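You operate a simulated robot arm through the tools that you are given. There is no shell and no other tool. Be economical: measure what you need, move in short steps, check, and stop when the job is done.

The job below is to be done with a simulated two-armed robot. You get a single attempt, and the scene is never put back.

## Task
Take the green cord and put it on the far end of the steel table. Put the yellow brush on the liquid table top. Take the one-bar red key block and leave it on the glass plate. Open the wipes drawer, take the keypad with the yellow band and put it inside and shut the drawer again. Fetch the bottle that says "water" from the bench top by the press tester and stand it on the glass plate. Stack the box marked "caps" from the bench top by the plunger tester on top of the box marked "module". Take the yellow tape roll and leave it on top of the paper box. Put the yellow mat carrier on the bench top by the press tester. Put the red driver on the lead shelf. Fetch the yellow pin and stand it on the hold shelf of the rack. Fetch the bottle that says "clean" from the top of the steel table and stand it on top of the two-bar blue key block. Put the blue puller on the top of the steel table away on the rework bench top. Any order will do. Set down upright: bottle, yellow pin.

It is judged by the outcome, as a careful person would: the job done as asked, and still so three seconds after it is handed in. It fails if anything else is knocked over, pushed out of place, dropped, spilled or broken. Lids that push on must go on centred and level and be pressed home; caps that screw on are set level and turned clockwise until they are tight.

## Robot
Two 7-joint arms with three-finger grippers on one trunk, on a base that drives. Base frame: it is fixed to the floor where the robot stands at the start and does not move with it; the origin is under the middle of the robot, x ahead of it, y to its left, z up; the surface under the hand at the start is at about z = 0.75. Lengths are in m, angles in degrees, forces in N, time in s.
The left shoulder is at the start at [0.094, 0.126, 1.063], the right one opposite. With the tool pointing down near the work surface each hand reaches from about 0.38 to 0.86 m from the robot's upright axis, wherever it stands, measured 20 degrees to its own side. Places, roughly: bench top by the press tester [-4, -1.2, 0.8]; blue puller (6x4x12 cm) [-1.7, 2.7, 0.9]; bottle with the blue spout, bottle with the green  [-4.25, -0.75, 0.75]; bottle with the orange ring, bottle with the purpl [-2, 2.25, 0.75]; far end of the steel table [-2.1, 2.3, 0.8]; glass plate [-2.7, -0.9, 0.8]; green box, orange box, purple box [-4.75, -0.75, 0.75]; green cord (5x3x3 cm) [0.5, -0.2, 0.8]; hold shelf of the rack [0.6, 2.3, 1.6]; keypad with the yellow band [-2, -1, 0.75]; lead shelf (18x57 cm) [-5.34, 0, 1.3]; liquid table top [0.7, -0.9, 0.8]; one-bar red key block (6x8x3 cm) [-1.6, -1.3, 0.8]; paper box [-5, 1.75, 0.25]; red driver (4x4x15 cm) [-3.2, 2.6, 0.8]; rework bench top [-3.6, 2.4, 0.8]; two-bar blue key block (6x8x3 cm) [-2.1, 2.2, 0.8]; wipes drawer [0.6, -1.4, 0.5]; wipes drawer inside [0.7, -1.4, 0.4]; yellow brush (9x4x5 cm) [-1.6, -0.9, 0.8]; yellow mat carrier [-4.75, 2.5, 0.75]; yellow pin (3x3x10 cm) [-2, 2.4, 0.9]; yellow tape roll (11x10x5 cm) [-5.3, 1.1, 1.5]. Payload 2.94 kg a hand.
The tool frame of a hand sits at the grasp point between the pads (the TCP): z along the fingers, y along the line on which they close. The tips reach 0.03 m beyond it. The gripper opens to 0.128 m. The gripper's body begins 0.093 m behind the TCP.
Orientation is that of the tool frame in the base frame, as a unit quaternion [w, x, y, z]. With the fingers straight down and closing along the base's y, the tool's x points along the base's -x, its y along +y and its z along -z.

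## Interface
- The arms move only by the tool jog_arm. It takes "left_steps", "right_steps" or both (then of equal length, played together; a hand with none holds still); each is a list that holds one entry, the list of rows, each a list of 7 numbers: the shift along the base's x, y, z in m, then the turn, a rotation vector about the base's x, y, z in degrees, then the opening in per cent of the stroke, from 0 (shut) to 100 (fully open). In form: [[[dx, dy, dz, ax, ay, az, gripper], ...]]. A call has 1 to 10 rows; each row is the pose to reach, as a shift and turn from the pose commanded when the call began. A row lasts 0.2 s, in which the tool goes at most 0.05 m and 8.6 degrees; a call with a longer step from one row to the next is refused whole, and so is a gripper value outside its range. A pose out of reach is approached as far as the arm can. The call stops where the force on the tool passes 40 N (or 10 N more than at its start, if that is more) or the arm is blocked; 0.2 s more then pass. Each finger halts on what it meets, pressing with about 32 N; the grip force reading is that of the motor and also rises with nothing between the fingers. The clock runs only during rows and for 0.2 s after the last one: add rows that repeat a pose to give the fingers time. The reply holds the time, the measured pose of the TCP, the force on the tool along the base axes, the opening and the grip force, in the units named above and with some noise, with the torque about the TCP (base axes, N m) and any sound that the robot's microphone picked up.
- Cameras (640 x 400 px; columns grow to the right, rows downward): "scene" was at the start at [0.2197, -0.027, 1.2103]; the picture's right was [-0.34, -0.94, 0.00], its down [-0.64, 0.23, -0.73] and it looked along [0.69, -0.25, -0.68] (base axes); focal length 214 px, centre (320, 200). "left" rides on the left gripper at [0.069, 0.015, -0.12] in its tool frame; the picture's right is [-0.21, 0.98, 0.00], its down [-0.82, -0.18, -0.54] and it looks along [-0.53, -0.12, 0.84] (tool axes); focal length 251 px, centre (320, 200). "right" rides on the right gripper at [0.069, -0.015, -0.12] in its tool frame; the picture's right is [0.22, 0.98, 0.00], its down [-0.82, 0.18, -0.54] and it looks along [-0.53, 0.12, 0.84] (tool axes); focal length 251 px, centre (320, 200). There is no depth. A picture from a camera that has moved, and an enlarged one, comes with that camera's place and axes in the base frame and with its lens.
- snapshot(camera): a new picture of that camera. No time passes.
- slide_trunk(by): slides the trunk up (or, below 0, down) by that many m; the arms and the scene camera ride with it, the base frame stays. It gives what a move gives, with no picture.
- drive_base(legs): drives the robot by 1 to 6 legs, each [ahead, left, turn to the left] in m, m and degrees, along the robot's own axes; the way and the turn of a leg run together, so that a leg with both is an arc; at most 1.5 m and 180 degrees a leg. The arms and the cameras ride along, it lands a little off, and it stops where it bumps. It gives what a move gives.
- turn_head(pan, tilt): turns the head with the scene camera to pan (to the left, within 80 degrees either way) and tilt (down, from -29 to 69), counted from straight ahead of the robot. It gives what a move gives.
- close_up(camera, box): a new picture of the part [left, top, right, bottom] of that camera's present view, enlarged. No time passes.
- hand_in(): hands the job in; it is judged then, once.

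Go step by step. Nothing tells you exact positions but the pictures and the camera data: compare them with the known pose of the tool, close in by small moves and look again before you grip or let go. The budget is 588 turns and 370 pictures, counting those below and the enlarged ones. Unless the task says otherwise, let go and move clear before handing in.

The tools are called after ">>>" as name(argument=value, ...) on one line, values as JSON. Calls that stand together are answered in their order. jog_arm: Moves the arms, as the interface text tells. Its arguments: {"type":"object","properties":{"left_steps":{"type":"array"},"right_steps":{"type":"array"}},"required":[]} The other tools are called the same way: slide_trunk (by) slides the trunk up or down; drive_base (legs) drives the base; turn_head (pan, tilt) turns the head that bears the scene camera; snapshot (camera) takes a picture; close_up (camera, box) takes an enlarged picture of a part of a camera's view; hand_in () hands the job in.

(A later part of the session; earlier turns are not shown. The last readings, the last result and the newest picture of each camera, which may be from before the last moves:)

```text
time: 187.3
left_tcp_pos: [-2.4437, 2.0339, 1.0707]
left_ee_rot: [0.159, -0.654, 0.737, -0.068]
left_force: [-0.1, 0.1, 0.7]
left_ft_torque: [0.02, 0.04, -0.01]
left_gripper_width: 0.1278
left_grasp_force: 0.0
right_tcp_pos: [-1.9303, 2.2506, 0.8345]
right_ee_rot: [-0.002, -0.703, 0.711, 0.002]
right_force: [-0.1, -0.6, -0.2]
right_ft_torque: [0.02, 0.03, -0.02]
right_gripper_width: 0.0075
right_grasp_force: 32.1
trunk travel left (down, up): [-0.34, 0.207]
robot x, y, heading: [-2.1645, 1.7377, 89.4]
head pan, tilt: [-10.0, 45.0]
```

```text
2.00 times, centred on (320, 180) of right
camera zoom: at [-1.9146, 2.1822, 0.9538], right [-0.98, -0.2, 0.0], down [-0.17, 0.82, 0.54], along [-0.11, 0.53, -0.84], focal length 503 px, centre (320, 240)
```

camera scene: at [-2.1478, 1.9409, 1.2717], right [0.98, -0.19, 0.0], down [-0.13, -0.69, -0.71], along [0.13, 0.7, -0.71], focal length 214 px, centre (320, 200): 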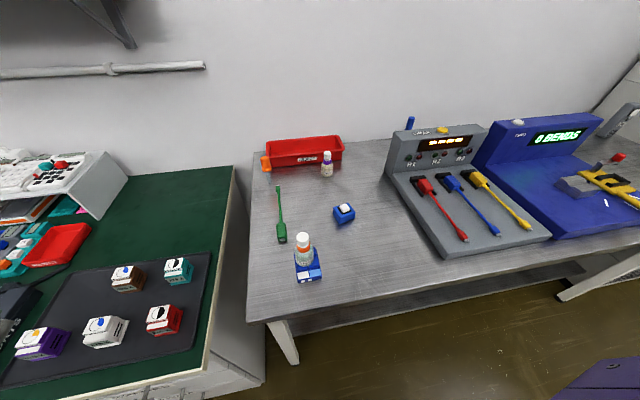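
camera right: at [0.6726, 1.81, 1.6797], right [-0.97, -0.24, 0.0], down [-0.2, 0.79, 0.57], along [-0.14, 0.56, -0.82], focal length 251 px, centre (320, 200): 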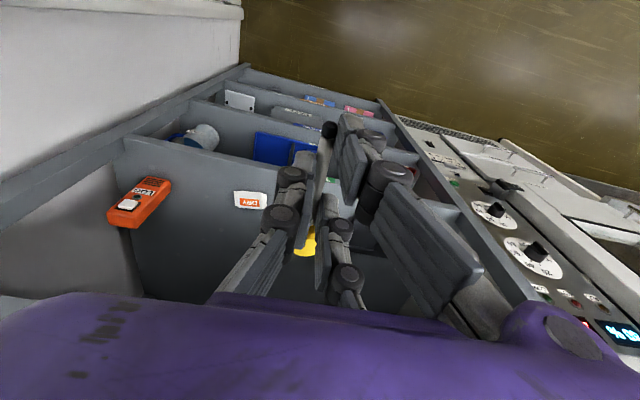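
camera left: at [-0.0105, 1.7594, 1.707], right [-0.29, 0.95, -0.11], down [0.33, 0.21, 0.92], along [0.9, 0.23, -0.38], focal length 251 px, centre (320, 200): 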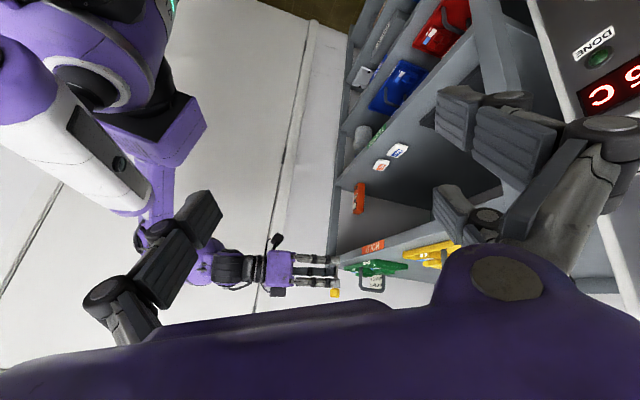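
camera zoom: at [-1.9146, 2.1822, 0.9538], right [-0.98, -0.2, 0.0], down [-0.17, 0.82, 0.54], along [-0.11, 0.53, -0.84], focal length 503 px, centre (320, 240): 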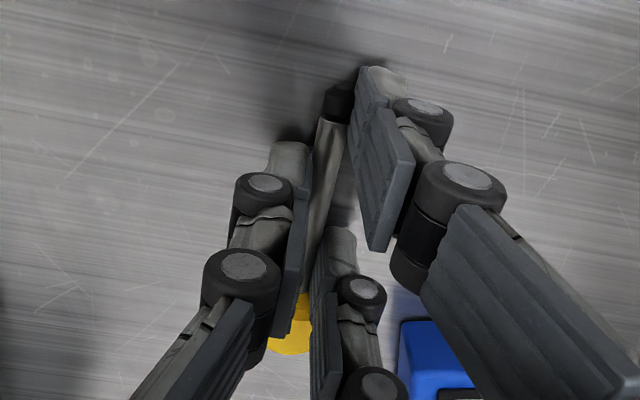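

>>> jog_arm(right_steps=[[[0, 0, 0.01, 0, 0, 0, 0], [0.03, 0, 0.01, 0, 0, 0, 0], [0.03, -0.02, 0.006, 0, 0, 0, 0], [0.03, -0.02, -0.002, 0, 0, 0, 0], [0.03, -0.02, -0.004, 0, 0, 0, 0], [0.03, -0.02, -0.004, 0, 0, 0, 10], [0.03, -0.02, -0.004, 0, 0, 0, 20], [0.03, -0.02, -0.004, 0, 0, 0, 32], [0.03, -0.02, -0.004, 0, 0, 0, 32]]])

>>> close_up(camera="right", box=[220, 80, 420, 280])

```text
time: 189.3
left_tcp_pos: [-2.443, 2.0337, 1.0698]
left_ee_rot: [0.159, -0.654, 0.736, -0.069]
left_force: [-0.1, -0.2, -0.5]
left_ft_torque: [-0.03, 0.03, -0.02]
left_gripper_width: 0.128
left_grasp_force: 0.0
right_tcp_pos: [-1.8987, 2.2295, 0.8301]
right_ee_rot: [-0.001, -0.702, 0.712, 0.001]
right_force: [0.6, 0.0, -0.5]
right_ft_torque: [-0.02, 0.02, 0.0]
right_gripper_width: 0.0409
right_grasp_force: 0.0
trunk travel left (down, up): [-0.34, 0.207]
robot x, y, heading: [-2.1678, 1.7301, 89.1]
head pan, tilt: [-10.0, 45.0]
```

```text
2.00 times, centred on (320, 180) of right
camera zoom: at [-1.8834, 2.1619, 0.9495], right [-0.98, -0.2, 0.0], down [-0.17, 0.82, 0.54], along [-0.11, 0.53, -0.84], focal length 503 px, centre (320, 240)
```

zoom: 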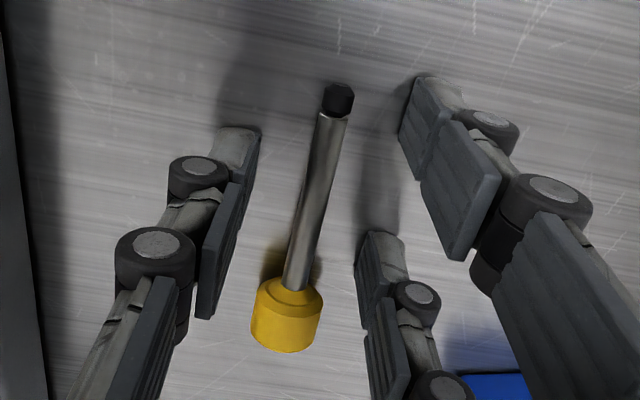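

The pin lies well. I'll slide the open hand 21 mm toward the head and close there.

>>> jog_arm(right_steps=[[[0.003, 0, 0.004, 0, 0, 0, 34], [0.003, 0.012, 0.004, 0, 0, 0, 34], [0.003, 0.021, 0.003, 0, 0, 0, 34], [0.003, 0.021, 0, 0, 0, 0, 34], [0.003, 0.021, 0, 0, 0, 0, 20], [0.003, 0.021, 0, 0, 0, 0, 8], [0.003, 0.021, 0, 0, 0, 0, 0], [0.003, 0.021, 0, 0, 0, 0, 0]]])

>>> close_up(camera="right", box=[220, 80, 420, 280])

```text
time: 191.1
left_tcp_pos: [-2.4434, 2.0339, 1.0688]
left_ee_rot: [0.159, -0.653, 0.737, -0.068]
left_force: [0.3, 0.5, 0.2]
left_ft_torque: [0.01, 0.03, -0.02]
left_gripper_width: 0.1281
left_grasp_force: 0.0
right_tcp_pos: [-1.8954, 2.25, 0.8303]
right_ee_rot: [-0.001, -0.702, 0.712, 0.002]
right_force: [-0.5, -0.5, 0.5]
right_ft_torque: [-0.07, -0.02, -0.01]
right_gripper_width: 0.0133
right_grasp_force: 32.1
trunk travel left (down, up): [-0.34, 0.207]
robot x, y, heading: [-2.1671, 1.7337, 89.1]
head pan, tilt: [-10.0, 45.0]
```

```text
2.00 times, centred on (320, 180) of right
camera zoom: at [-1.8807, 2.1829, 0.9498], right [-0.98, -0.2, 0.0], down [-0.17, 0.82, 0.54], along [-0.11, 0.53, -0.84], focal length 503 px, centre (320, 240)
```

zoom: 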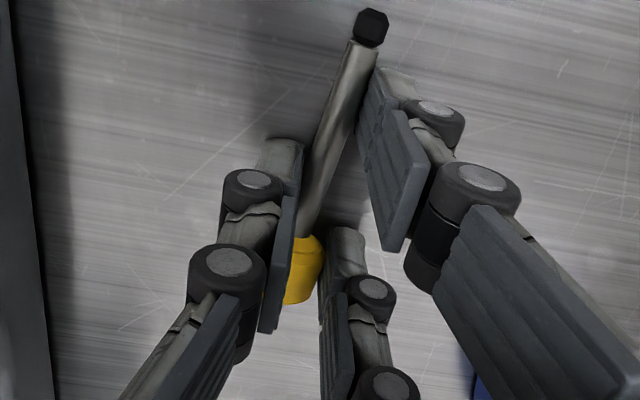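

Now the foot protrudes well past the fingers. Lift, back out, and drive to the rack again.

>>> jog_arm(right_steps=[[[0, 0, 0.03, 0, 0, 0, 0], [0, 0, 0.07, 0, 0, 0, 0], [0, -0.01, 0.11, 0, 0, 0, 0], [0, -0.03, 0.15, 0, 0, 0, 0], [0, -0.05, 0.19, 0, 0, 0, 0], [0, -0.07, 0.22, 0, 0, 0, 0]]])

>>> drive_base(legs=[[-0.6, 0, 0], [0, -1.3, 0], [0, -1.25, 0]])

>>> slide_trunk(by=0.2)

```text
time: 192.5
left_tcp_pos: [-2.4435, 2.0336, 1.0711]
left_ee_rot: [0.159, -0.654, 0.737, -0.068]
left_force: [0.0, 0.0, 0.8]
left_ft_torque: [0.02, 0.04, 0.02]
left_gripper_width: 0.1281
left_grasp_force: 0.0
right_tcp_pos: [-1.8976, 2.1819, 1.0527]
right_ee_rot: [-0.001, -0.703, 0.712, 0.001]
right_force: [0.8, -0.4, -0.5]
right_ft_torque: [0.02, 0.04, 0.01]
right_gripper_width: 0.0131
right_grasp_force: 31.6
trunk travel left (down, up): [-0.34, 0.207]
robot x, y, heading: [-2.1635, 1.729, 89.0]
head pan, tilt: [-10.0, 45.0]
```

```text
time: 218.3
left_tcp_pos: [0.137, 1.4233, 1.0703]
left_ee_rot: [0.16, -0.657, 0.733, -0.067]
left_force: [0.0, -0.1, 0.1]
left_ft_torque: [0.0, 0.02, 0.01]
left_gripper_width: 0.1281
left_grasp_force: 0.1
right_tcp_pos: [0.6811, 1.5777, 1.0513]
right_ee_rot: [0.001, 0.708, -0.707, -0.001]
right_force: [0.0, 0.0, 0.4]
right_ft_torque: [0.0, 0.0, -0.01]
right_gripper_width: 0.0129
right_grasp_force: 31.6
trunk travel left (down, up): [-0.34, 0.207]
robot x, y, heading: [0.4204, 1.122, 90.0]
head pan, tilt: [-10.0, 45.0]
```

```text
time: 220.4
left_tcp_pos: [0.1385, 1.4231, 1.2709]
left_ee_rot: [0.159, -0.658, 0.733, -0.067]
left_force: [0.0, -0.7, -0.2]
left_ft_torque: [-0.06, -0.02, -0.02]
left_gripper_width: 0.128
left_grasp_force: 0.1
right_tcp_pos: [0.6813, 1.5781, 1.2496]
right_ee_rot: [-0.002, -0.707, 0.707, 0.0]
right_force: [0.7, 0.6, -0.7]
right_ft_torque: [-0.02, 0.02, -0.02]
right_gripper_width: 0.013
right_grasp_force: 31.9
trunk travel left (down, up): [-0.54, 0.007]
robot x, y, heading: [0.4209, 1.1259, 89.7]
head pan, tilt: [-10.0, 45.0]
```

>>> jog_arm(right_steps=[[[-0.007, 0.005, 0.038, 8.45, 0, 0, 0], [-0.014, 0.01, 0.076, 16.9, 0, 0, 0], [-0.021, 0.015, 0.114, 25.35, 0, 0, 0], [-0.028, 0.02, 0.152, 33.8, 0, 0, 0], [-0.035, 0.025, 0.19, 42.25, 0, 0, 0], [-0.042, 0.03, 0.228, 50.7, 0, 0, 0], [-0.049, 0.035, 0.266, 59.15, 0, 0, 0], [-0.056, 0.04, 0.304, 67.6, 0, 0, 0], [-0.063, 0.045, 0.342, 76.05, 0, 0, 0], [-0.07, 0.05, 0.38, 84.5, 0, 0, 0]]], left_steps=[[[0.001, 0.003, 0.038, 2.25, -1.01, -4.74, 100], [0.002, 0.006, 0.076, 4.5, -2.02, -9.48, 100], [0.003, 0.009, 0.114, 6.75, -3.03, -14.22, 100], [0.004, 0.012, 0.152, 9, -4.04, -18.96, 100], [0.005, 0.015, 0.19, 11.25, -5.05, -23.7, 100], [0.006, 0.018, 0.228, 13.5, -6.06, -28.4, 100], [0.007, 0.021, 0.266, 15.75, -7.07, -33.2, 100], [0.008, 0.024, 0.304, 18, -8.08, -37.9, 100], [0.01, 0.027, 0.342, 20.25, -9.1, -42.7, 100], [0.012, 0.03, 0.378, 22.5, -10.1, -47.4, 100]]])

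>>> turn_head(pan=0, tilt=0)

>>> snapshot(camera="left")

>>> snapshot(camera="scene")

```text
time: 222.6
left_tcp_pos: [0.1475, 1.4571, 1.6463]
left_ee_rot: [0.303, -0.258, 0.916, -0.042]
left_force: [0.5, -0.1, -1.1]
left_ft_torque: [-0.06, 0.01, -0.04]
left_gripper_width: 0.128
left_grasp_force: 0.0
right_tcp_pos: [0.6096, 1.6308, 1.6288]
right_ee_rot: [-0.474, 0.524, -0.522, -0.477]
right_force: [-0.1, 0.5, -0.5]
right_ft_torque: [-0.04, -0.03, 0.04]
right_gripper_width: 0.0131
right_grasp_force: 32.5
trunk travel left (down, up): [-0.54, 0.007]
robot x, y, heading: [0.4184, 1.1261, 89.7]
head pan, tilt: [-10.0, 45.0]
```

```text
time: 223.8
left_tcp_pos: [0.1467, 1.4559, 1.6443]
left_ee_rot: [0.302, -0.26, 0.916, -0.043]
left_force: [0.8, 0.0, -0.3]
left_ft_torque: [0.0, -0.01, 0.02]
left_gripper_width: 0.1277
left_grasp_force: 0.1
right_tcp_pos: [0.6096, 1.6299, 1.6289]
right_ee_rot: [-0.474, 0.525, -0.523, -0.476]
right_force: [1.0, 0.2, -0.2]
right_ft_torque: [0.01, 0.0, -0.01]
right_gripper_width: 0.013
right_grasp_force: 31.9
trunk travel left (down, up): [-0.54, 0.007]
robot x, y, heading: [0.4192, 1.1219, 90.1]
head pan, tilt: [0.0, 0.0]
```

```text
291 pictures are left
camera left: at [0.0227, 1.4252, 1.7026], right [-0.29, 0.95, -0.12], down [0.33, 0.21, 0.92], along [0.9, 0.23, -0.38], focal length 251 px, centre (320, 200)
```

left: 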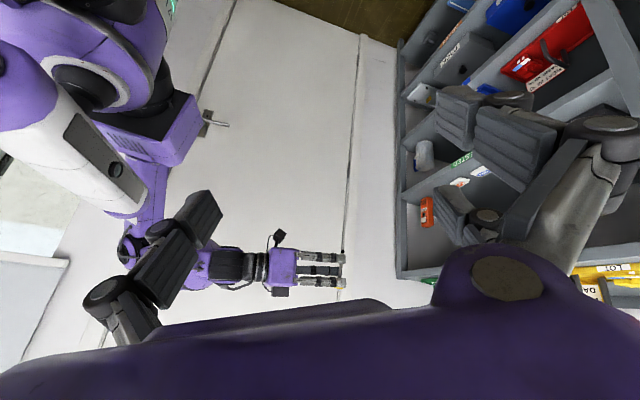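

```text
290 pictures are left
camera scene: at [0.4196, 1.2283, 1.5613], right [1.0, 0.0, 0.0], down [0.0, 0.0, -1.0], along [0.0, 1.0, 0.0], focal length 214 px, centre (320, 200)
```

scene: 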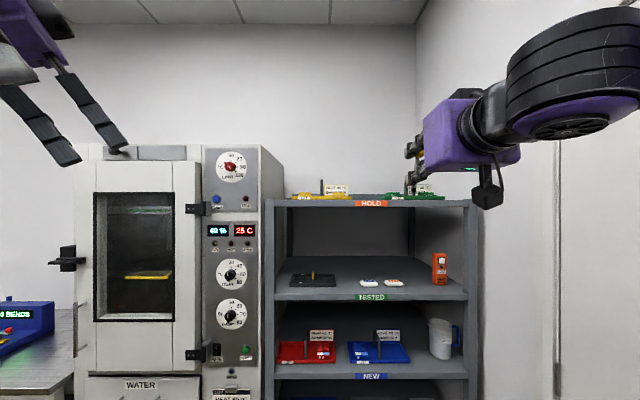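

>>> close_up(camera="left", box=[280, 230, 370, 310])

>>> close_up(camera="scene", box=[370, 110, 460, 210])

>>> close_up(camera="right", box=[230, 60, 430, 260])

```text
5.00 times, centred on (325, 270) of left
camera zoom: at [0.0227, 1.4252, 1.7026], right [-0.29, 0.95, -0.12], down [0.33, 0.21, 0.92], along [0.9, 0.23, -0.38], focal length 1257 px, centre (295, -150)
```

zoom: 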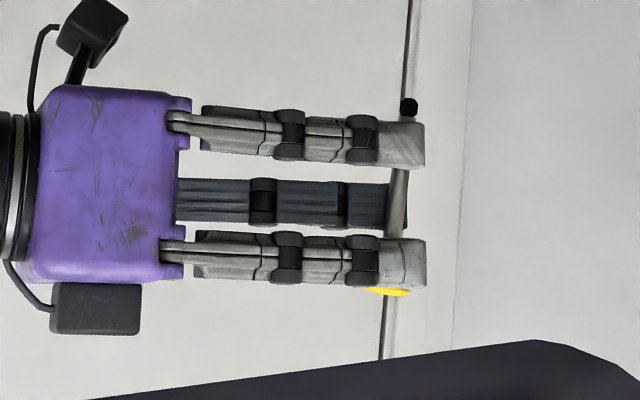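

```text
4.00 times, centred on (415, 160) of scene
camera zoom: at [0.4196, 1.2283, 1.5613], right [1.0, 0.0, 0.0], down [0.0, 0.0, -1.0], along [0.0, 1.0, 0.0], focal length 858 px, centre (-60, 360)
```

zoom: 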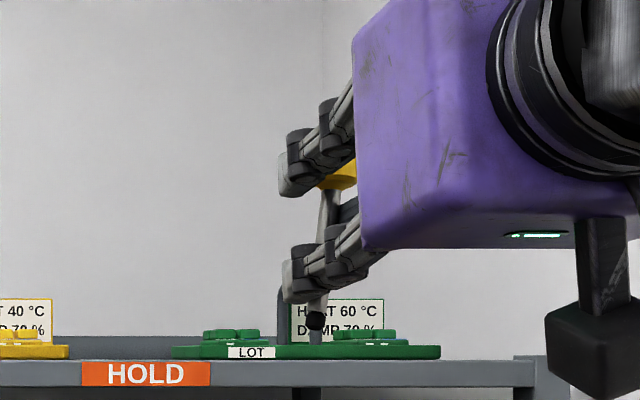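

```text
2.00 times, centred on (330, 160) of right
camera zoom: at [0.6262, 1.5047, 1.5709], right [-0.98, -0.02, -0.21], down [-0.18, -0.46, 0.87], along [-0.12, 0.89, 0.44], focal length 503 px, centre (300, 280)
```

zoom: 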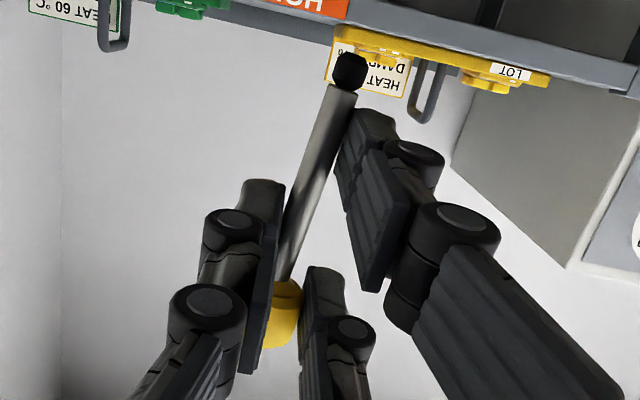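

>>> close_up(camera="scene", box=[430, 145, 470, 195])

```text
8.00 times, centred on (450, 170) of scene
camera zoom: at [0.4196, 1.2283, 1.5613], right [1.0, 0.0, 0.0], down [0.0, 0.0, -1.0], along [0.0, 1.0, 0.0], focal length 1716 px, centre (-720, 440)
```

zoom: 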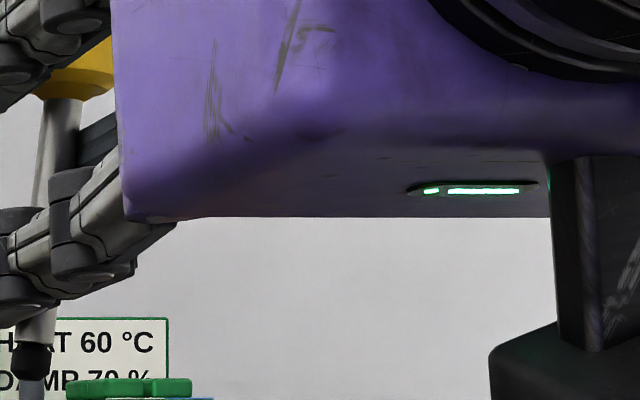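

The pin leans 6.3° sideways; the fore-aft lean is fine. I'll roll the hand by -6.3° and recheck.

>>> jog_arm(right_steps=[[[0, 0, 0, 0, -3.2, 0, 0], [0, 0, 0, 0, -6.3, 0, 0]]])

>>> close_up(camera="scene", box=[420, 130, 490, 190])

>>> close_up(camera="left", box=[310, 235, 370, 295])

```text
time: 224.4
left_tcp_pos: [0.1485, 1.4539, 1.6463]
left_ee_rot: [0.302, -0.26, 0.916, -0.042]
left_force: [-0.2, -0.3, 0.2]
left_ft_torque: [-0.02, -0.01, 0.01]
left_gripper_width: 0.1279
left_grasp_force: 0.0
right_tcp_pos: [0.6108, 1.6298, 1.6292]
right_ee_rot: [-0.503, 0.549, -0.496, -0.446]
right_force: [0.1, -0.3, 0.0]
right_ft_torque: [-0.01, 0.02, -0.02]
right_gripper_width: 0.013
right_grasp_force: 31.7
trunk travel left (down, up): [-0.54, 0.007]
robot x, y, heading: [0.4231, 1.1262, 90.0]
head pan, tilt: [0.0, 0.0]
```

```text
6.67 times, centred on (455, 160) of scene
camera zoom: at [0.4195, 1.2279, 1.5614], right [1.0, 0.0, 0.0], down [0.0, 0.0, -1.0], along [0.0, 1.0, 0.0], focal length 1430 px, centre (-580, 467)
```

zoom: 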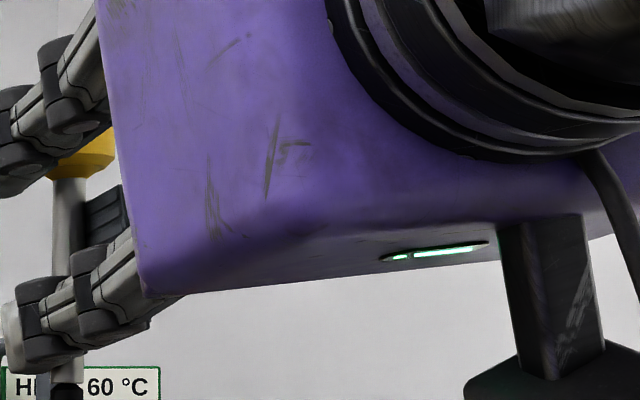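

```text
6.67 times, centred on (340, 265) of left
camera zoom: at [0.0227, 1.4241, 1.7036], right [-0.29, 0.95, -0.11], down [0.33, 0.21, 0.92], along [0.9, 0.23, -0.38], focal length 1676 px, centre (187, -233)
```

zoom: 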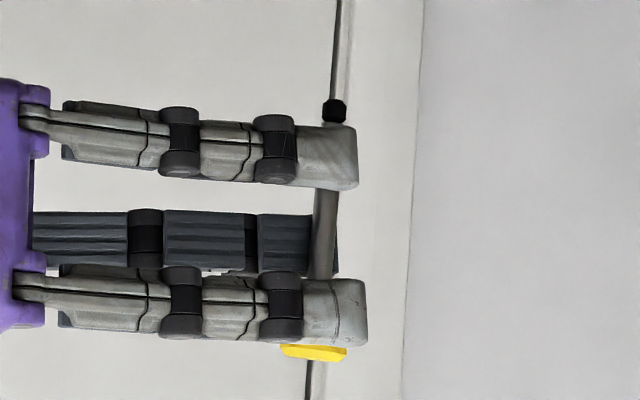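

Pin is vertical in both views now. Drive forward 0.3 m and extend over the shelf.

>>> drive_base(legs=[[0.3, 0, 0]])

>>> jog_arm(right_steps=[[[0, 0.03, 0.01, -0.4, 0, 0, 0], [0, 0.07, 0.02, -0.4, 0, 0, 0]]])

>>> close_up(camera="scene", box=[340, 80, 520, 200])

```text
time: 226.4
left_tcp_pos: [0.1484, 1.7519, 1.6475]
left_ee_rot: [0.303, -0.26, 0.916, -0.039]
left_force: [-0.5, -0.1, 0.1]
left_ft_torque: [0.03, -0.01, 0.04]
left_gripper_width: 0.128
left_grasp_force: 0.1
right_tcp_pos: [0.61, 1.9261, 1.632]
right_ee_rot: [-0.503, 0.549, -0.495, -0.448]
right_force: [-0.4, -0.6, -0.5]
right_ft_torque: [-0.02, -0.01, 0.03]
right_gripper_width: 0.0131
right_grasp_force: 31.6
trunk travel left (down, up): [-0.54, 0.007]
robot x, y, heading: [0.4244, 1.4246, 89.7]
head pan, tilt: [0.0, 0.0]
```

```text
time: 227.0
left_tcp_pos: [0.1465, 1.7568, 1.6463]
left_ee_rot: [0.303, -0.26, 0.916, -0.042]
left_force: [0.1, 0.6, -0.6]
left_ft_torque: [-0.03, -0.01, -0.04]
left_gripper_width: 0.128
left_grasp_force: 0.0
right_tcp_pos: [0.607, 2.0027, 1.6487]
right_ee_rot: [-0.499, 0.553, -0.496, -0.446]
right_force: [0.4, -0.5, -0.4]
right_ft_torque: [-0.03, -0.02, 0.01]
right_gripper_width: 0.0129
right_grasp_force: 31.8
trunk travel left (down, up): [-0.54, 0.007]
robot x, y, heading: [0.4197, 1.427, 89.9]
head pan, tilt: [0.0, 0.0]
```

```text
3.33 times, centred on (430, 140) of scene
camera zoom: at [0.4191, 1.5301, 1.5612], right [1.0, 0.0, 0.0], down [0.0, 0.0, -1.0], along [0.0, 1.0, 0.0], focal length 715 px, centre (-47, 400)
```

zoom: 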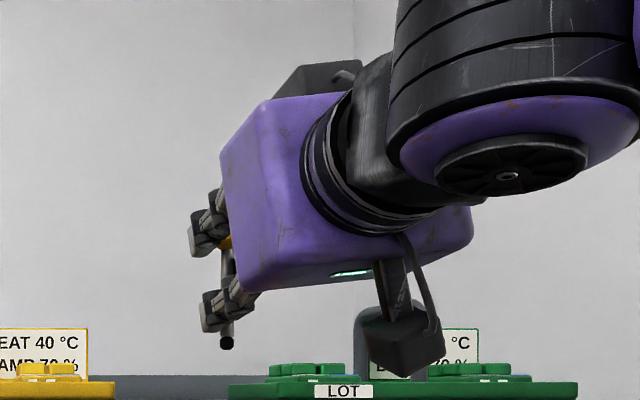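

Pin at x ≈ 0.61, centred in the gap. Extend and descend slowly.

>>> jog_arm(right_steps=[[[0, 0.035, 0, 0, 0, 0, 0], [0, 0.07, 0, 0, 0, 0, 0], [0, 0.105, 0, 0, 0, 0, 0], [0, 0.105, -0.015, 0, 0, 0, 0], [0, 0.105, -0.026, 0, 0, 0, 0], [0, 0.105, -0.032, 0, 0, 0, 0]]])

>>> close_up(camera="scene", box=[340, 80, 520, 200])

>>> close_up(camera="left", box=[320, 220, 440, 300])

```text
time: 228.4
left_tcp_pos: [0.1495, 1.7557, 1.6465]
left_ee_rot: [0.303, -0.26, 0.916, -0.041]
left_force: [0.1, -0.1, 0.0]
left_ft_torque: [0.01, 0.01, 0.04]
left_gripper_width: 0.128
left_grasp_force: 0.0
right_tcp_pos: [0.6115, 2.1062, 1.617]
right_ee_rot: [-0.5, 0.552, -0.498, -0.446]
right_force: [-0.1, -0.1, -0.1]
right_ft_torque: [-0.04, -0.02, 0.0]
right_gripper_width: 0.013
right_grasp_force: 32.2
trunk travel left (down, up): [-0.54, 0.007]
robot x, y, heading: [0.421, 1.4271, 89.9]
head pan, tilt: [0.0, 0.0]
```

```text
3.33 times, centred on (430, 140) of scene
camera zoom: at [0.4203, 1.5293, 1.5613], right [1.0, 0.0, 0.0], down [0.0, 0.0, -1.0], along [0.0, 1.0, 0.0], focal length 715 px, centre (-47, 400)
```

zoom: 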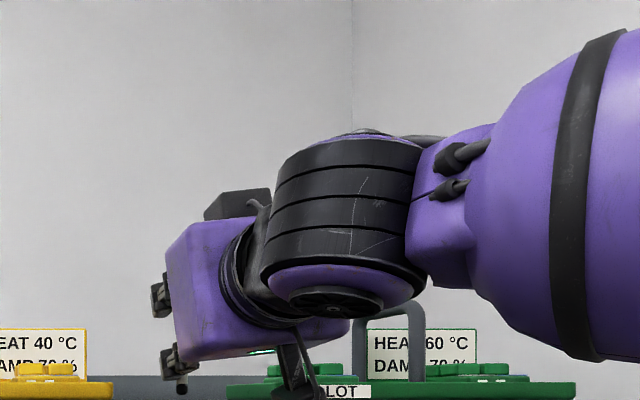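

```text
5.00 times, centred on (380, 260) of left
camera zoom: at [0.0233, 1.725, 1.7036], right [-0.29, 0.95, -0.11], down [0.33, 0.21, 0.92], along [0.9, 0.23, -0.38], focal length 1257 px, centre (20, -100)
```

zoom: 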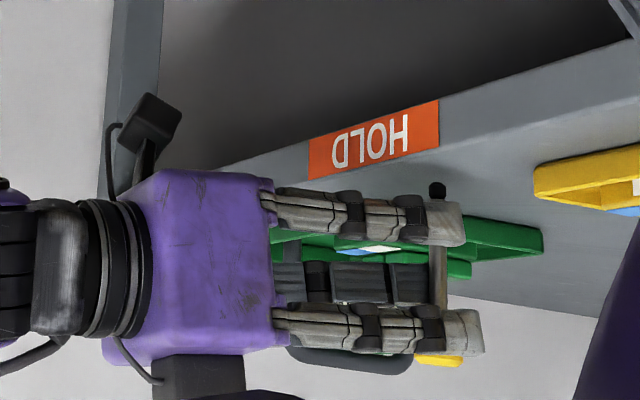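

>>> jog_arm(right_steps=[[[0, 0, -0.003, 0, 0, 0, 0], [0, 0, -0.005, 0, 0, 0, 0], [0, 0, -0.007, 0, 0, 0, 0], [0, 0, -0.008, 0, 0, 0, 0]]])

```text
time: 229.4
left_tcp_pos: [0.1475, 1.7546, 1.6472]
left_ee_rot: [0.303, -0.26, 0.916, -0.04]
left_force: [-0.2, 0.1, 0.2]
left_ft_torque: [-0.01, 0.02, -0.04]
left_gripper_width: 0.128
left_grasp_force: 0.1
right_tcp_pos: [0.6094, 2.1033, 1.6136]
right_ee_rot: [-0.502, 0.55, -0.496, -0.446]
right_force: [-0.8, 1.4, 6.2]
right_ft_torque: [0.22, -0.01, 0.01]
right_gripper_width: 0.0128
right_grasp_force: 31.8
trunk travel left (down, up): [-0.54, 0.007]
robot x, y, heading: [0.4211, 1.4281, 90.0]
head pan, tilt: [0.0, 0.0]
```

Contact felt at 1.6136, the foot is on the shelf. Ease slightly and open by small increments.

>>> jog_arm(right_steps=[[[0, 0, 0.0005, 0, 0, 0, 9], [0, 0, 0.0005, 0, 0, 0, 10.5], [0, 0, 0.0005, 0, 0, 0, 12], [0, 0, 0.0005, 0, 0, 0, 14], [0, 0, 0.0005, 0, 0, 0, 17], [0, 0, 0.0005, 0, 0, 0, 20], [0, 0, 0.0005, 0, 0, 0, 23]]])

>>> close_up(camera="left", box=[320, 220, 440, 300])

>>> close_up(camera="right", box=[230, 60, 430, 260])

```text
time: 231.0
left_tcp_pos: [0.1487, 1.7544, 1.6474]
left_ee_rot: [0.304, -0.26, 0.916, -0.041]
left_force: [0.0, 0.9, 0.4]
left_ft_torque: [-0.01, -0.02, -0.01]
left_gripper_width: 0.1278
left_grasp_force: 0.0
right_tcp_pos: [0.6111, 2.1047, 1.6097]
right_ee_rot: [-0.5, 0.552, -0.497, -0.445]
right_force: [-0.4, -0.3, -0.1]
right_ft_torque: [-0.01, 0.0, -0.01]
right_gripper_width: 0.0292
right_grasp_force: 0.1
trunk travel left (down, up): [-0.54, 0.007]
robot x, y, heading: [0.42, 1.4243, 89.7]
head pan, tilt: [0.0, 0.0]
```

```text
5.00 times, centred on (380, 260) of left
camera zoom: at [0.0231, 1.7236, 1.7039], right [-0.29, 0.95, -0.11], down [0.33, 0.21, 0.92], along [0.9, 0.23, -0.38], focal length 1257 px, centre (20, -100)
```

zoom: 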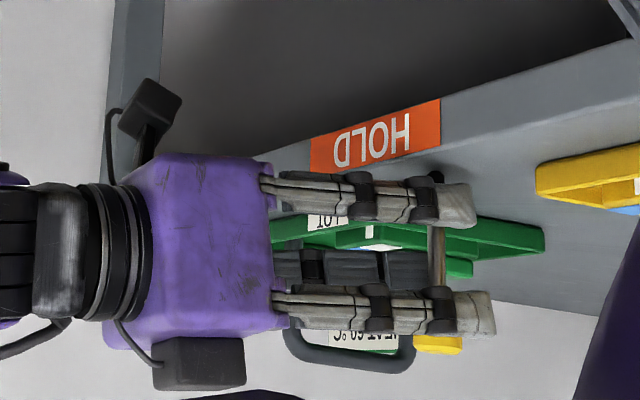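

```text
2.00 times, centred on (330, 160) of right
camera zoom: at [0.6335, 1.9792, 1.5565], right [-0.95, -0.03, -0.32], down [-0.27, -0.45, 0.85], along [-0.17, 0.89, 0.42], focal length 503 px, centre (300, 280)
```

zoom: 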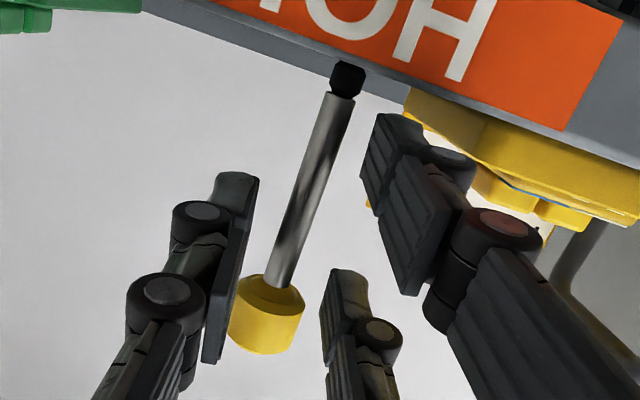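

The pin stands free on the shelf. I'll open a touch more and withdraw straight back.

>>> jog_arm(right_steps=[[[0, 0, 0, 0, 0, 0, 27], [0, 0, 0, 0, 0, 0, 27], [0, -0.015, 0, 0, 0, 0, 27], [0, -0.03, 0, 0, 0, 0, 27], [0, -0.05, 0, 0, 0, 0, 27], [0, -0.08, 0, 0, 0, 0, 27], [0, -0.12, 0, 0, 0, 0, 27], [0, -0.16, 0, 0, 0, 0, 27]]])

>>> snapshot(camera="left")

>>> snapshot(camera="scene")

```text
time: 232.8
left_tcp_pos: [0.1478, 1.7518, 1.6472]
left_ee_rot: [0.303, -0.26, 0.916, -0.039]
left_force: [-0.3, 0.0, -0.1]
left_ft_torque: [0.03, 0.02, 0.03]
left_gripper_width: 0.1279
left_grasp_force: 0.0
right_tcp_pos: [0.61, 1.9404, 1.6098]
right_ee_rot: [-0.5, 0.551, -0.497, -0.446]
right_force: [-0.2, -0.7, -0.4]
right_ft_torque: [0.03, 0.01, 0.01]
right_gripper_width: 0.0341
right_grasp_force: 0.1
trunk travel left (down, up): [-0.54, 0.007]
robot x, y, heading: [0.4172, 1.423, 90.0]
head pan, tilt: [0.0, 0.0]
```

```text
278 pictures are left
camera left: at [0.0236, 1.7211, 1.7047], right [-0.29, 0.95, -0.11], down [0.33, 0.21, 0.92], along [0.9, 0.23, -0.37], focal length 251 px, centre (320, 200)
```

left: 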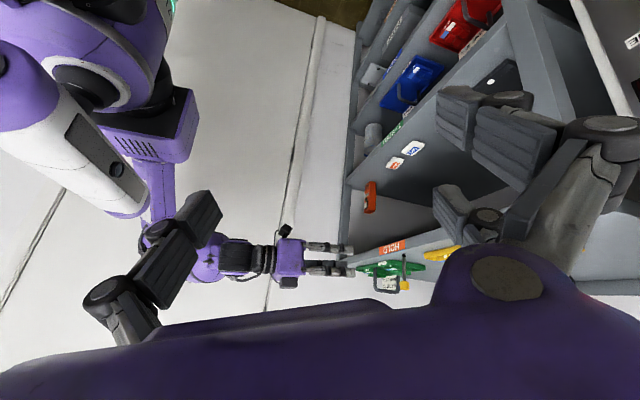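

```text
277 pictures are left
camera scene: at [0.4206, 1.526, 1.5617], right [1.0, 0.0, 0.0], down [0.0, 0.0, -1.0], along [0.0, 1.0, 0.0], focal length 214 px, centre (320, 200)
```

scene: 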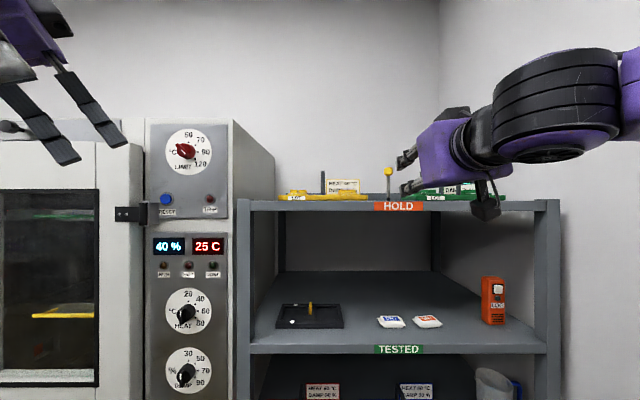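

The yellow pin stands upright on the HOLD shelf. I'll back off, and return both hands to their normal downward pose.

>>> drive_base(legs=[[-0.4, 0, 0]])

>>> jog_arm(right_steps=[[[0.005, 0, -0.035, -8.4, 0.51, -0.46, 40], [0.01, 0, -0.07, -16.8, 1.02, -0.92, 60], [0.015, 0, -0.105, -25.2, 1.53, -1.38, 60], [0.02, 0, -0.14, -33.6, 2.04, -1.84, 60], [0.025, 0, -0.175, -42, 2.55, -2.3, 60], [0.03, 0, -0.21, -50.4, 3.06, -2.76, 60], [0.035, 0, -0.245, -58.8, 3.57, -3.22, 60], [0.04, 0, -0.28, -67.2, 4.08, -3.68, 60], [0.045, 0, -0.315, -75.6, 4.6, -4.14, 60], [0.05, 0, -0.35, -84, 5.1, -4.6, 60]]], left_steps=[[[0.004, 0.006, -0.04, -2.26, 2.95, 5.64, 100], [0.008, 0.012, -0.08, -4.52, 5.9, 11.28, 100], [0.012, 0.018, -0.12, -6.78, 8.85, 16.9, 100], [0.016, 0.024, -0.16, -9.04, 11.8, 22.56, 100], [0.02, 0.03, -0.2, -11.3, 14.75, 28.2, 100], [0.024, 0.036, -0.24, -13.56, 17.7, 33.84, 100], [0.028, 0.042, -0.28, -15.8, 20.65, 39.5, 100], [0.032, 0.048, -0.32, -18.1, 23.6, 45.1, 100], [0.036, 0.054, -0.36, -20.3, 26.55, 50.8, 100], [0.04, 0.06, -0.4, -22.6, 29.5, 56.4, 100]]])

>>> slide_trunk(by=-0.17)

>>> drive_base(legs=[[0, 1.3, 0], [0, 1.25, 0], [0.6, 0, 0]])

>>> turn_head(pan=-15, tilt=40)

>>> snapshot(camera="scene")

```text
time: 235.3
left_tcp_pos: [0.147, 1.361, 1.6458]
left_ee_rot: [0.303, -0.26, 0.916, -0.041]
left_force: [-0.3, 0.4, 0.2]
left_ft_torque: [-0.02, -0.02, 0.02]
left_gripper_width: 0.1281
left_grasp_force: 0.0
right_tcp_pos: [0.6106, 1.547, 1.6085]
right_ee_rot: [-0.5, 0.552, -0.498, -0.445]
right_force: [0.4, 0.4, 0.4]
right_ft_torque: [-0.02, 0.0, -0.02]
right_gripper_width: 0.0346
right_grasp_force: 0.0
trunk travel left (down, up): [-0.54, 0.007]
robot x, y, heading: [0.4208, 1.0284, 89.7]
head pan, tilt: [0.0, 0.0]
```

```text
time: 237.5
left_tcp_pos: [0.1899, 1.4222, 1.2456]
left_ee_rot: [0.001, 0.708, -0.706, 0.001]
left_force: [0.8, 1.2, -1.0]
left_ft_torque: [-0.05, 0.01, 0.02]
left_gripper_width: 0.1279
left_grasp_force: 0.0
right_tcp_pos: [0.662, 1.5463, 1.2556]
right_ee_rot: [-0.004, -0.707, 0.707, 0.0]
right_force: [0.3, 0.8, -0.9]
right_ft_torque: [-0.05, 0.0, 0.0]
right_gripper_width: 0.0768
right_grasp_force: 0.0
trunk travel left (down, up): [-0.54, 0.007]
robot x, y, heading: [0.42, 1.0323, 90.0]
head pan, tilt: [0.0, 0.0]
```

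```text
time: 239.4
left_tcp_pos: [0.1876, 1.4182, 1.0776]
left_ee_rot: [0.001, -0.707, 0.707, 0.0]
left_force: [0.2, -0.3, 0.3]
left_ft_torque: [0.01, -0.02, 0.01]
left_gripper_width: 0.1281
left_grasp_force: 0.1
right_tcp_pos: [0.6604, 1.546, 1.0913]
right_ee_rot: [-0.001, -0.707, 0.707, 0.001]
right_force: [-0.5, 0.5, 0.1]
right_ft_torque: [-0.01, 0.0, 0.02]
right_gripper_width: 0.0768
right_grasp_force: 0.1
trunk travel left (down, up): [-0.37, 0.177]
robot x, y, heading: [0.4176, 1.03, 89.7]
head pan, tilt: [0.0, 0.0]
```

```text
time: 264.8
left_tcp_pos: [-2.3702, 1.9873, 1.0776]
left_ee_rot: [0.001, 0.71, -0.704, 0.002]
left_force: [0.1, 0.3, 0.5]
left_ft_torque: [0.0, 0.01, 0.0]
left_gripper_width: 0.1279
left_grasp_force: 0.0
right_tcp_pos: [-1.8974, 2.1171, 1.0902]
right_ee_rot: [0.001, 0.71, -0.704, -0.001]
right_force: [0.4, 0.9, -1.3]
right_ft_torque: [-0.05, -0.04, -0.02]
right_gripper_width: 0.0768
right_grasp_force: 0.1
trunk travel left (down, up): [-0.37, 0.177]
robot x, y, heading: [-2.1345, 1.5979, 90.6]
head pan, tilt: [0.0, 0.0]
```

```text
time: 265.9
left_tcp_pos: [-2.3694, 1.9885, 1.0767]
left_ee_rot: [0.0, 0.71, -0.704, 0.001]
left_force: [-0.1, 0.2, -0.7]
left_ft_torque: [0.0, -0.01, -0.02]
left_gripper_width: 0.1281
left_grasp_force: 0.1
right_tcp_pos: [-1.897, 2.1186, 1.0902]
right_ee_rot: [0.002, 0.71, -0.704, -0.001]
right_force: [-0.7, -0.5, 0.3]
right_ft_torque: [0.0, -0.02, 0.0]
right_gripper_width: 0.0769
right_grasp_force: 0.1
trunk travel left (down, up): [-0.37, 0.177]
robot x, y, heading: [-2.133, 1.5995, 90.1]
head pan, tilt: [-15.0, 40.0]
```

```text
276 pictures are left
camera scene: at [-2.1135, 1.8021, 1.3086], right [0.97, -0.25, 0.0], down [-0.16, -0.62, -0.77], along [0.19, 0.74, -0.64], focal length 214 px, centre (320, 200)
```

scene: 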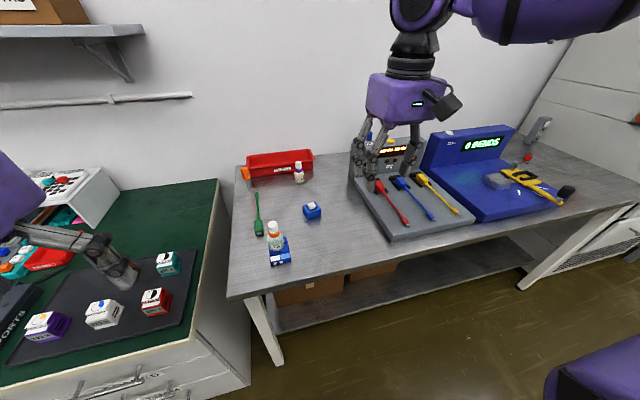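

I'm back at the steel table. I'll move the right hand over the CHECK device to look at the blue puller behind it.

>>> jog_arm(right_steps=[[[0.02, 0.04, 0.02, 0, 0, 0, 60], [0.04, 0.08, 0.04, 0, 0, 0, 60], [0.06, 0.12, 0.05, 0, 0, 0, 60]]])

>>> snapshot(camera="right")

>>> close_up(camera="scene", box=[320, 100, 440, 200])

```text
time: 266.7
left_tcp_pos: [-2.3692, 1.9889, 1.0759]
left_ee_rot: [0.0, 0.71, -0.704, 0.003]
left_force: [-0.1, 0.3, -0.2]
left_ft_torque: [-0.06, 0.03, -0.04]
left_gripper_width: 0.1279
left_grasp_force: 0.0
right_tcp_pos: [-1.8353, 2.2405, 1.1387]
right_ee_rot: [0.003, 0.71, -0.704, -0.001]
right_force: [0.4, 0.8, 0.1]
right_ft_torque: [-0.05, 0.0, -0.01]
right_gripper_width: 0.077
right_grasp_force: 0.1
trunk travel left (down, up): [-0.37, 0.177]
robot x, y, heading: [-2.1329, 1.6004, 90.4]
head pan, tilt: [-15.0, 40.0]
```

```text
275 pictures are left
camera right: at [-1.8189, 2.1731, 1.2579], right [-0.97, -0.22, 0.01], down [-0.19, 0.82, 0.54], along [-0.12, 0.52, -0.84], focal length 251 px, centre (320, 200)
```

right: 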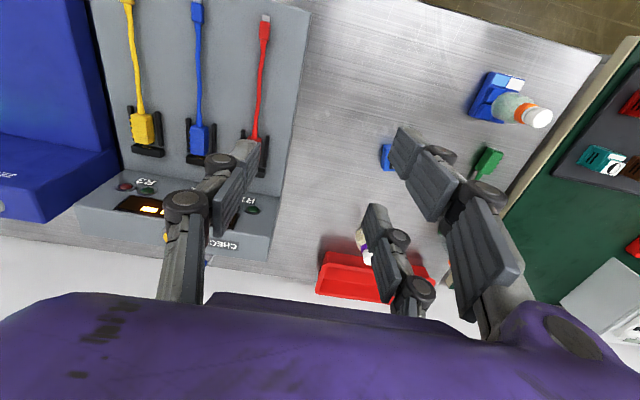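

```text
4.00 times, centred on (380, 150) of scene
camera zoom: at [-2.113, 1.8039, 1.3082], right [0.97, -0.25, 0.0], down [-0.16, -0.62, -0.77], along [0.19, 0.74, -0.64], focal length 858 px, centre (80, 400)
```

zoom: 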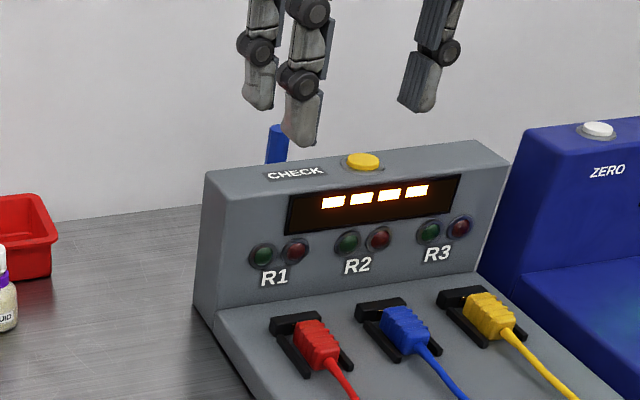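

The blue puller stands behind the CHECK panel around (-1.655, 2.66), handle up. I'll move the base right and forward to look at it from above.

>>> drive_base(legs=[[0, -0.2, 0], [0.2, 0, 0]])

>>> snapshot(camera="right")

>>> snapshot(camera="scene")

```text
time: 270.2
left_tcp_pos: [-2.1742, 2.1864, 1.0759]
left_ee_rot: [0.001, 0.712, -0.703, 0.002]
left_force: [0.0, 0.0, 0.5]
left_ft_torque: [-0.03, 0.01, 0.01]
left_gripper_width: 0.1279
left_grasp_force: 0.1
right_tcp_pos: [-1.6435, 2.4407, 1.1394]
right_ee_rot: [0.0, 0.712, -0.702, -0.002]
right_force: [-0.6, 0.3, 0.1]
right_ft_torque: [-0.04, -0.05, 0.01]
right_gripper_width: 0.0771
right_grasp_force: 0.2
trunk travel left (down, up): [-0.37, 0.177]
robot x, y, heading: [-1.9388, 1.8032, 90.6]
head pan, tilt: [-15.0, 40.0]
```

```text
273 pictures are left
camera right: at [-1.6255, 2.3738, 1.2593], right [-0.97, -0.23, 0.0], down [-0.19, 0.82, 0.54], along [-0.13, 0.53, -0.84], focal length 251 px, centre (320, 200)
```

right: 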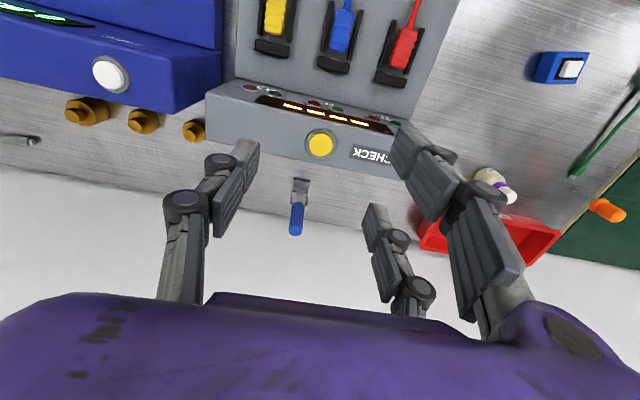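

```text
272 pictures are left
camera scene: at [-1.9171, 2.003, 1.3085], right [0.97, -0.25, 0.0], down [-0.16, -0.62, -0.77], along [0.19, 0.74, -0.64], focal length 214 px, centre (320, 200)
```

scene: 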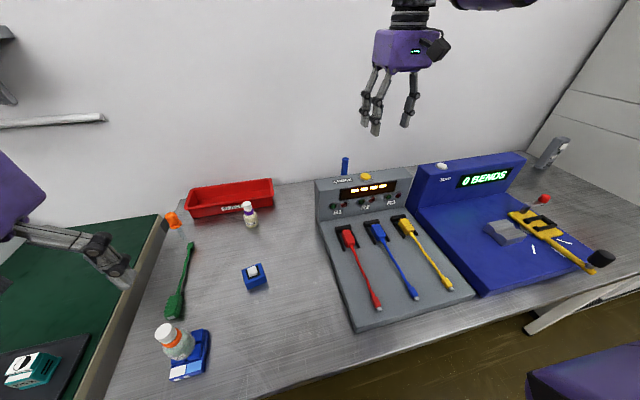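

>>> close_up(camera="right", box=[250, 110, 370, 260])

```text
2.67 times, centred on (310, 185) of right
camera zoom: at [-1.6255, 2.3738, 1.2593], right [-0.97, -0.23, 0.0], down [-0.19, 0.82, 0.54], along [-0.13, 0.53, -0.84], focal length 670 px, centre (347, 240)
```

zoom: 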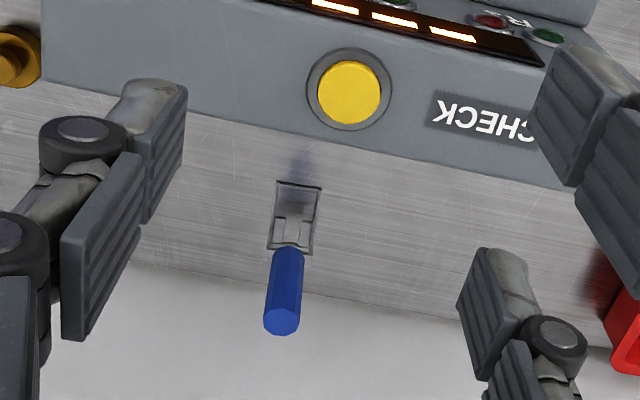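

The puller stands on wire loops with a vertical blue handle (~2.5 cm) at about (-1.652, 2.66), z 0.85–0.92, between panel and wall. My fingers need to cross it lengthwise, so I'll approach from the left with a nearly level hand, yawed 60° right; first rotate at a safe height.

>>> drive_base(legs=[[0.07, 0.07, 0]])

>>> jog_arm(right_steps=[[[-0.02, -0.01, 0.01, 5.42, -3.13, -5.42, 40], [-0.04, -0.02, 0.02, 10.84, -6.26, -10.84, 40], [-0.06, -0.03, 0.03, 16.26, -9.39, -16.26, 40], [-0.08, -0.03, 0.03, 21.68, -12.52, -21.68, 40], [-0.1, -0.03, 0.03, 27.1, -15.65, -27.1, 40], [-0.12, -0.03, 0.03, 32.52, -18.78, -32.52, 40], [-0.13, -0.03, 0.03, 37.94, -21.91, -37.94, 40], [-0.14, -0.03, 0.03, 43.36, -25.04, -43.36, 40], [-0.15, -0.03, 0.03, 48.78, -28.17, -48.78, 40], [-0.16, -0.03, 0.03, 54.2, -31.3, -54.2, 40]]])

>>> snapshot(camera="scene")

>>> snapshot(camera="right")

```text
time: 271.5
left_tcp_pos: [-2.2443, 2.255, 1.0774]
left_ee_rot: [0.0, 0.712, -0.702, 0.002]
left_force: [0.5, 0.0, 0.3]
left_ft_torque: [-0.01, 0.01, 0.01]
left_gripper_width: 0.1278
left_grasp_force: 0.1
right_tcp_pos: [-1.7114, 2.51, 1.1408]
right_ee_rot: [0.003, 0.712, -0.702, -0.001]
right_force: [0.2, -0.2, 0.4]
right_ft_torque: [-0.03, -0.04, -0.03]
right_gripper_width: 0.0769
right_grasp_force: 0.0
trunk travel left (down, up): [-0.37, 0.177]
robot x, y, heading: [-2.0037, 1.8669, 90.6]
head pan, tilt: [-15.0, 40.0]
```

```text
time: 273.7
left_tcp_pos: [-2.2444, 2.2532, 1.0764]
left_ee_rot: [0.001, 0.712, -0.702, 0.002]
left_force: [-0.7, -1.3, -0.8]
left_ft_torque: [0.03, 0.0, 0.0]
left_gripper_width: 0.1282
left_grasp_force: 0.0
right_tcp_pos: [-1.7534, 2.4413, 1.1737]
right_ee_rot: [0.481, -0.232, 0.835, 0.131]
right_force: [-0.5, 0.0, -0.8]
right_ft_torque: [0.03, 0.0, 0.01]
right_gripper_width: 0.0512
right_grasp_force: 0.0
right hand out of reach, approached as far as the arm can: row 6, 7, 8, 9, 10
trunk travel left (down, up): [-0.37, 0.177]
robot x, y, heading: [-2.0045, 1.8694, 90.5]
head pan, tilt: [-15.0, 40.0]
```

```text
270 pictures are left
camera scene: at [-1.9865, 2.072, 1.3085], right [0.97, -0.25, 0.0], down [-0.16, -0.62, -0.77], along [0.19, 0.74, -0.64], focal length 214 px, centre (320, 200)
```

scene: 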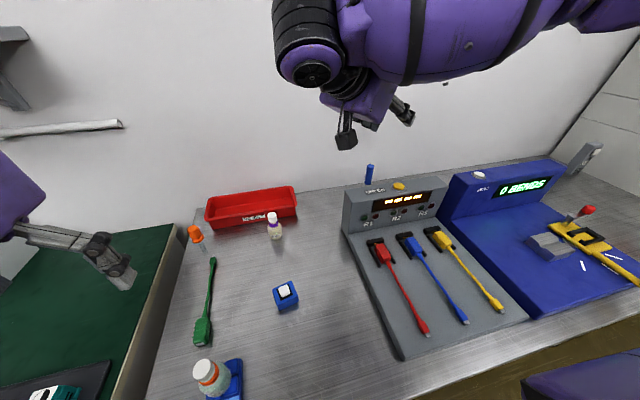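

```text
269 pictures are left
camera right: at [-1.8634, 2.3587, 1.1732], right [-0.59, 0.78, -0.19], down [-0.14, 0.13, 0.98], along [0.79, 0.61, 0.03], focal length 251 px, centre (320, 200)
```

right: 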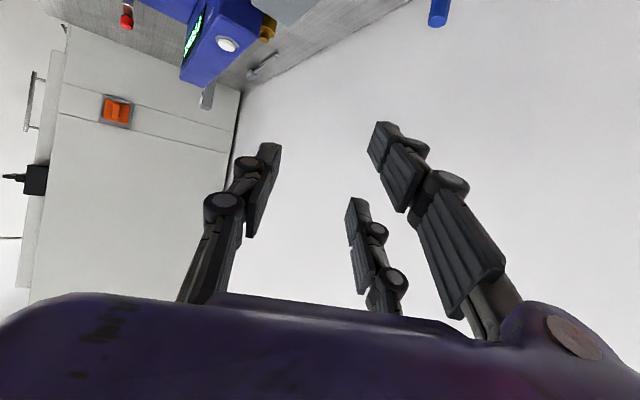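

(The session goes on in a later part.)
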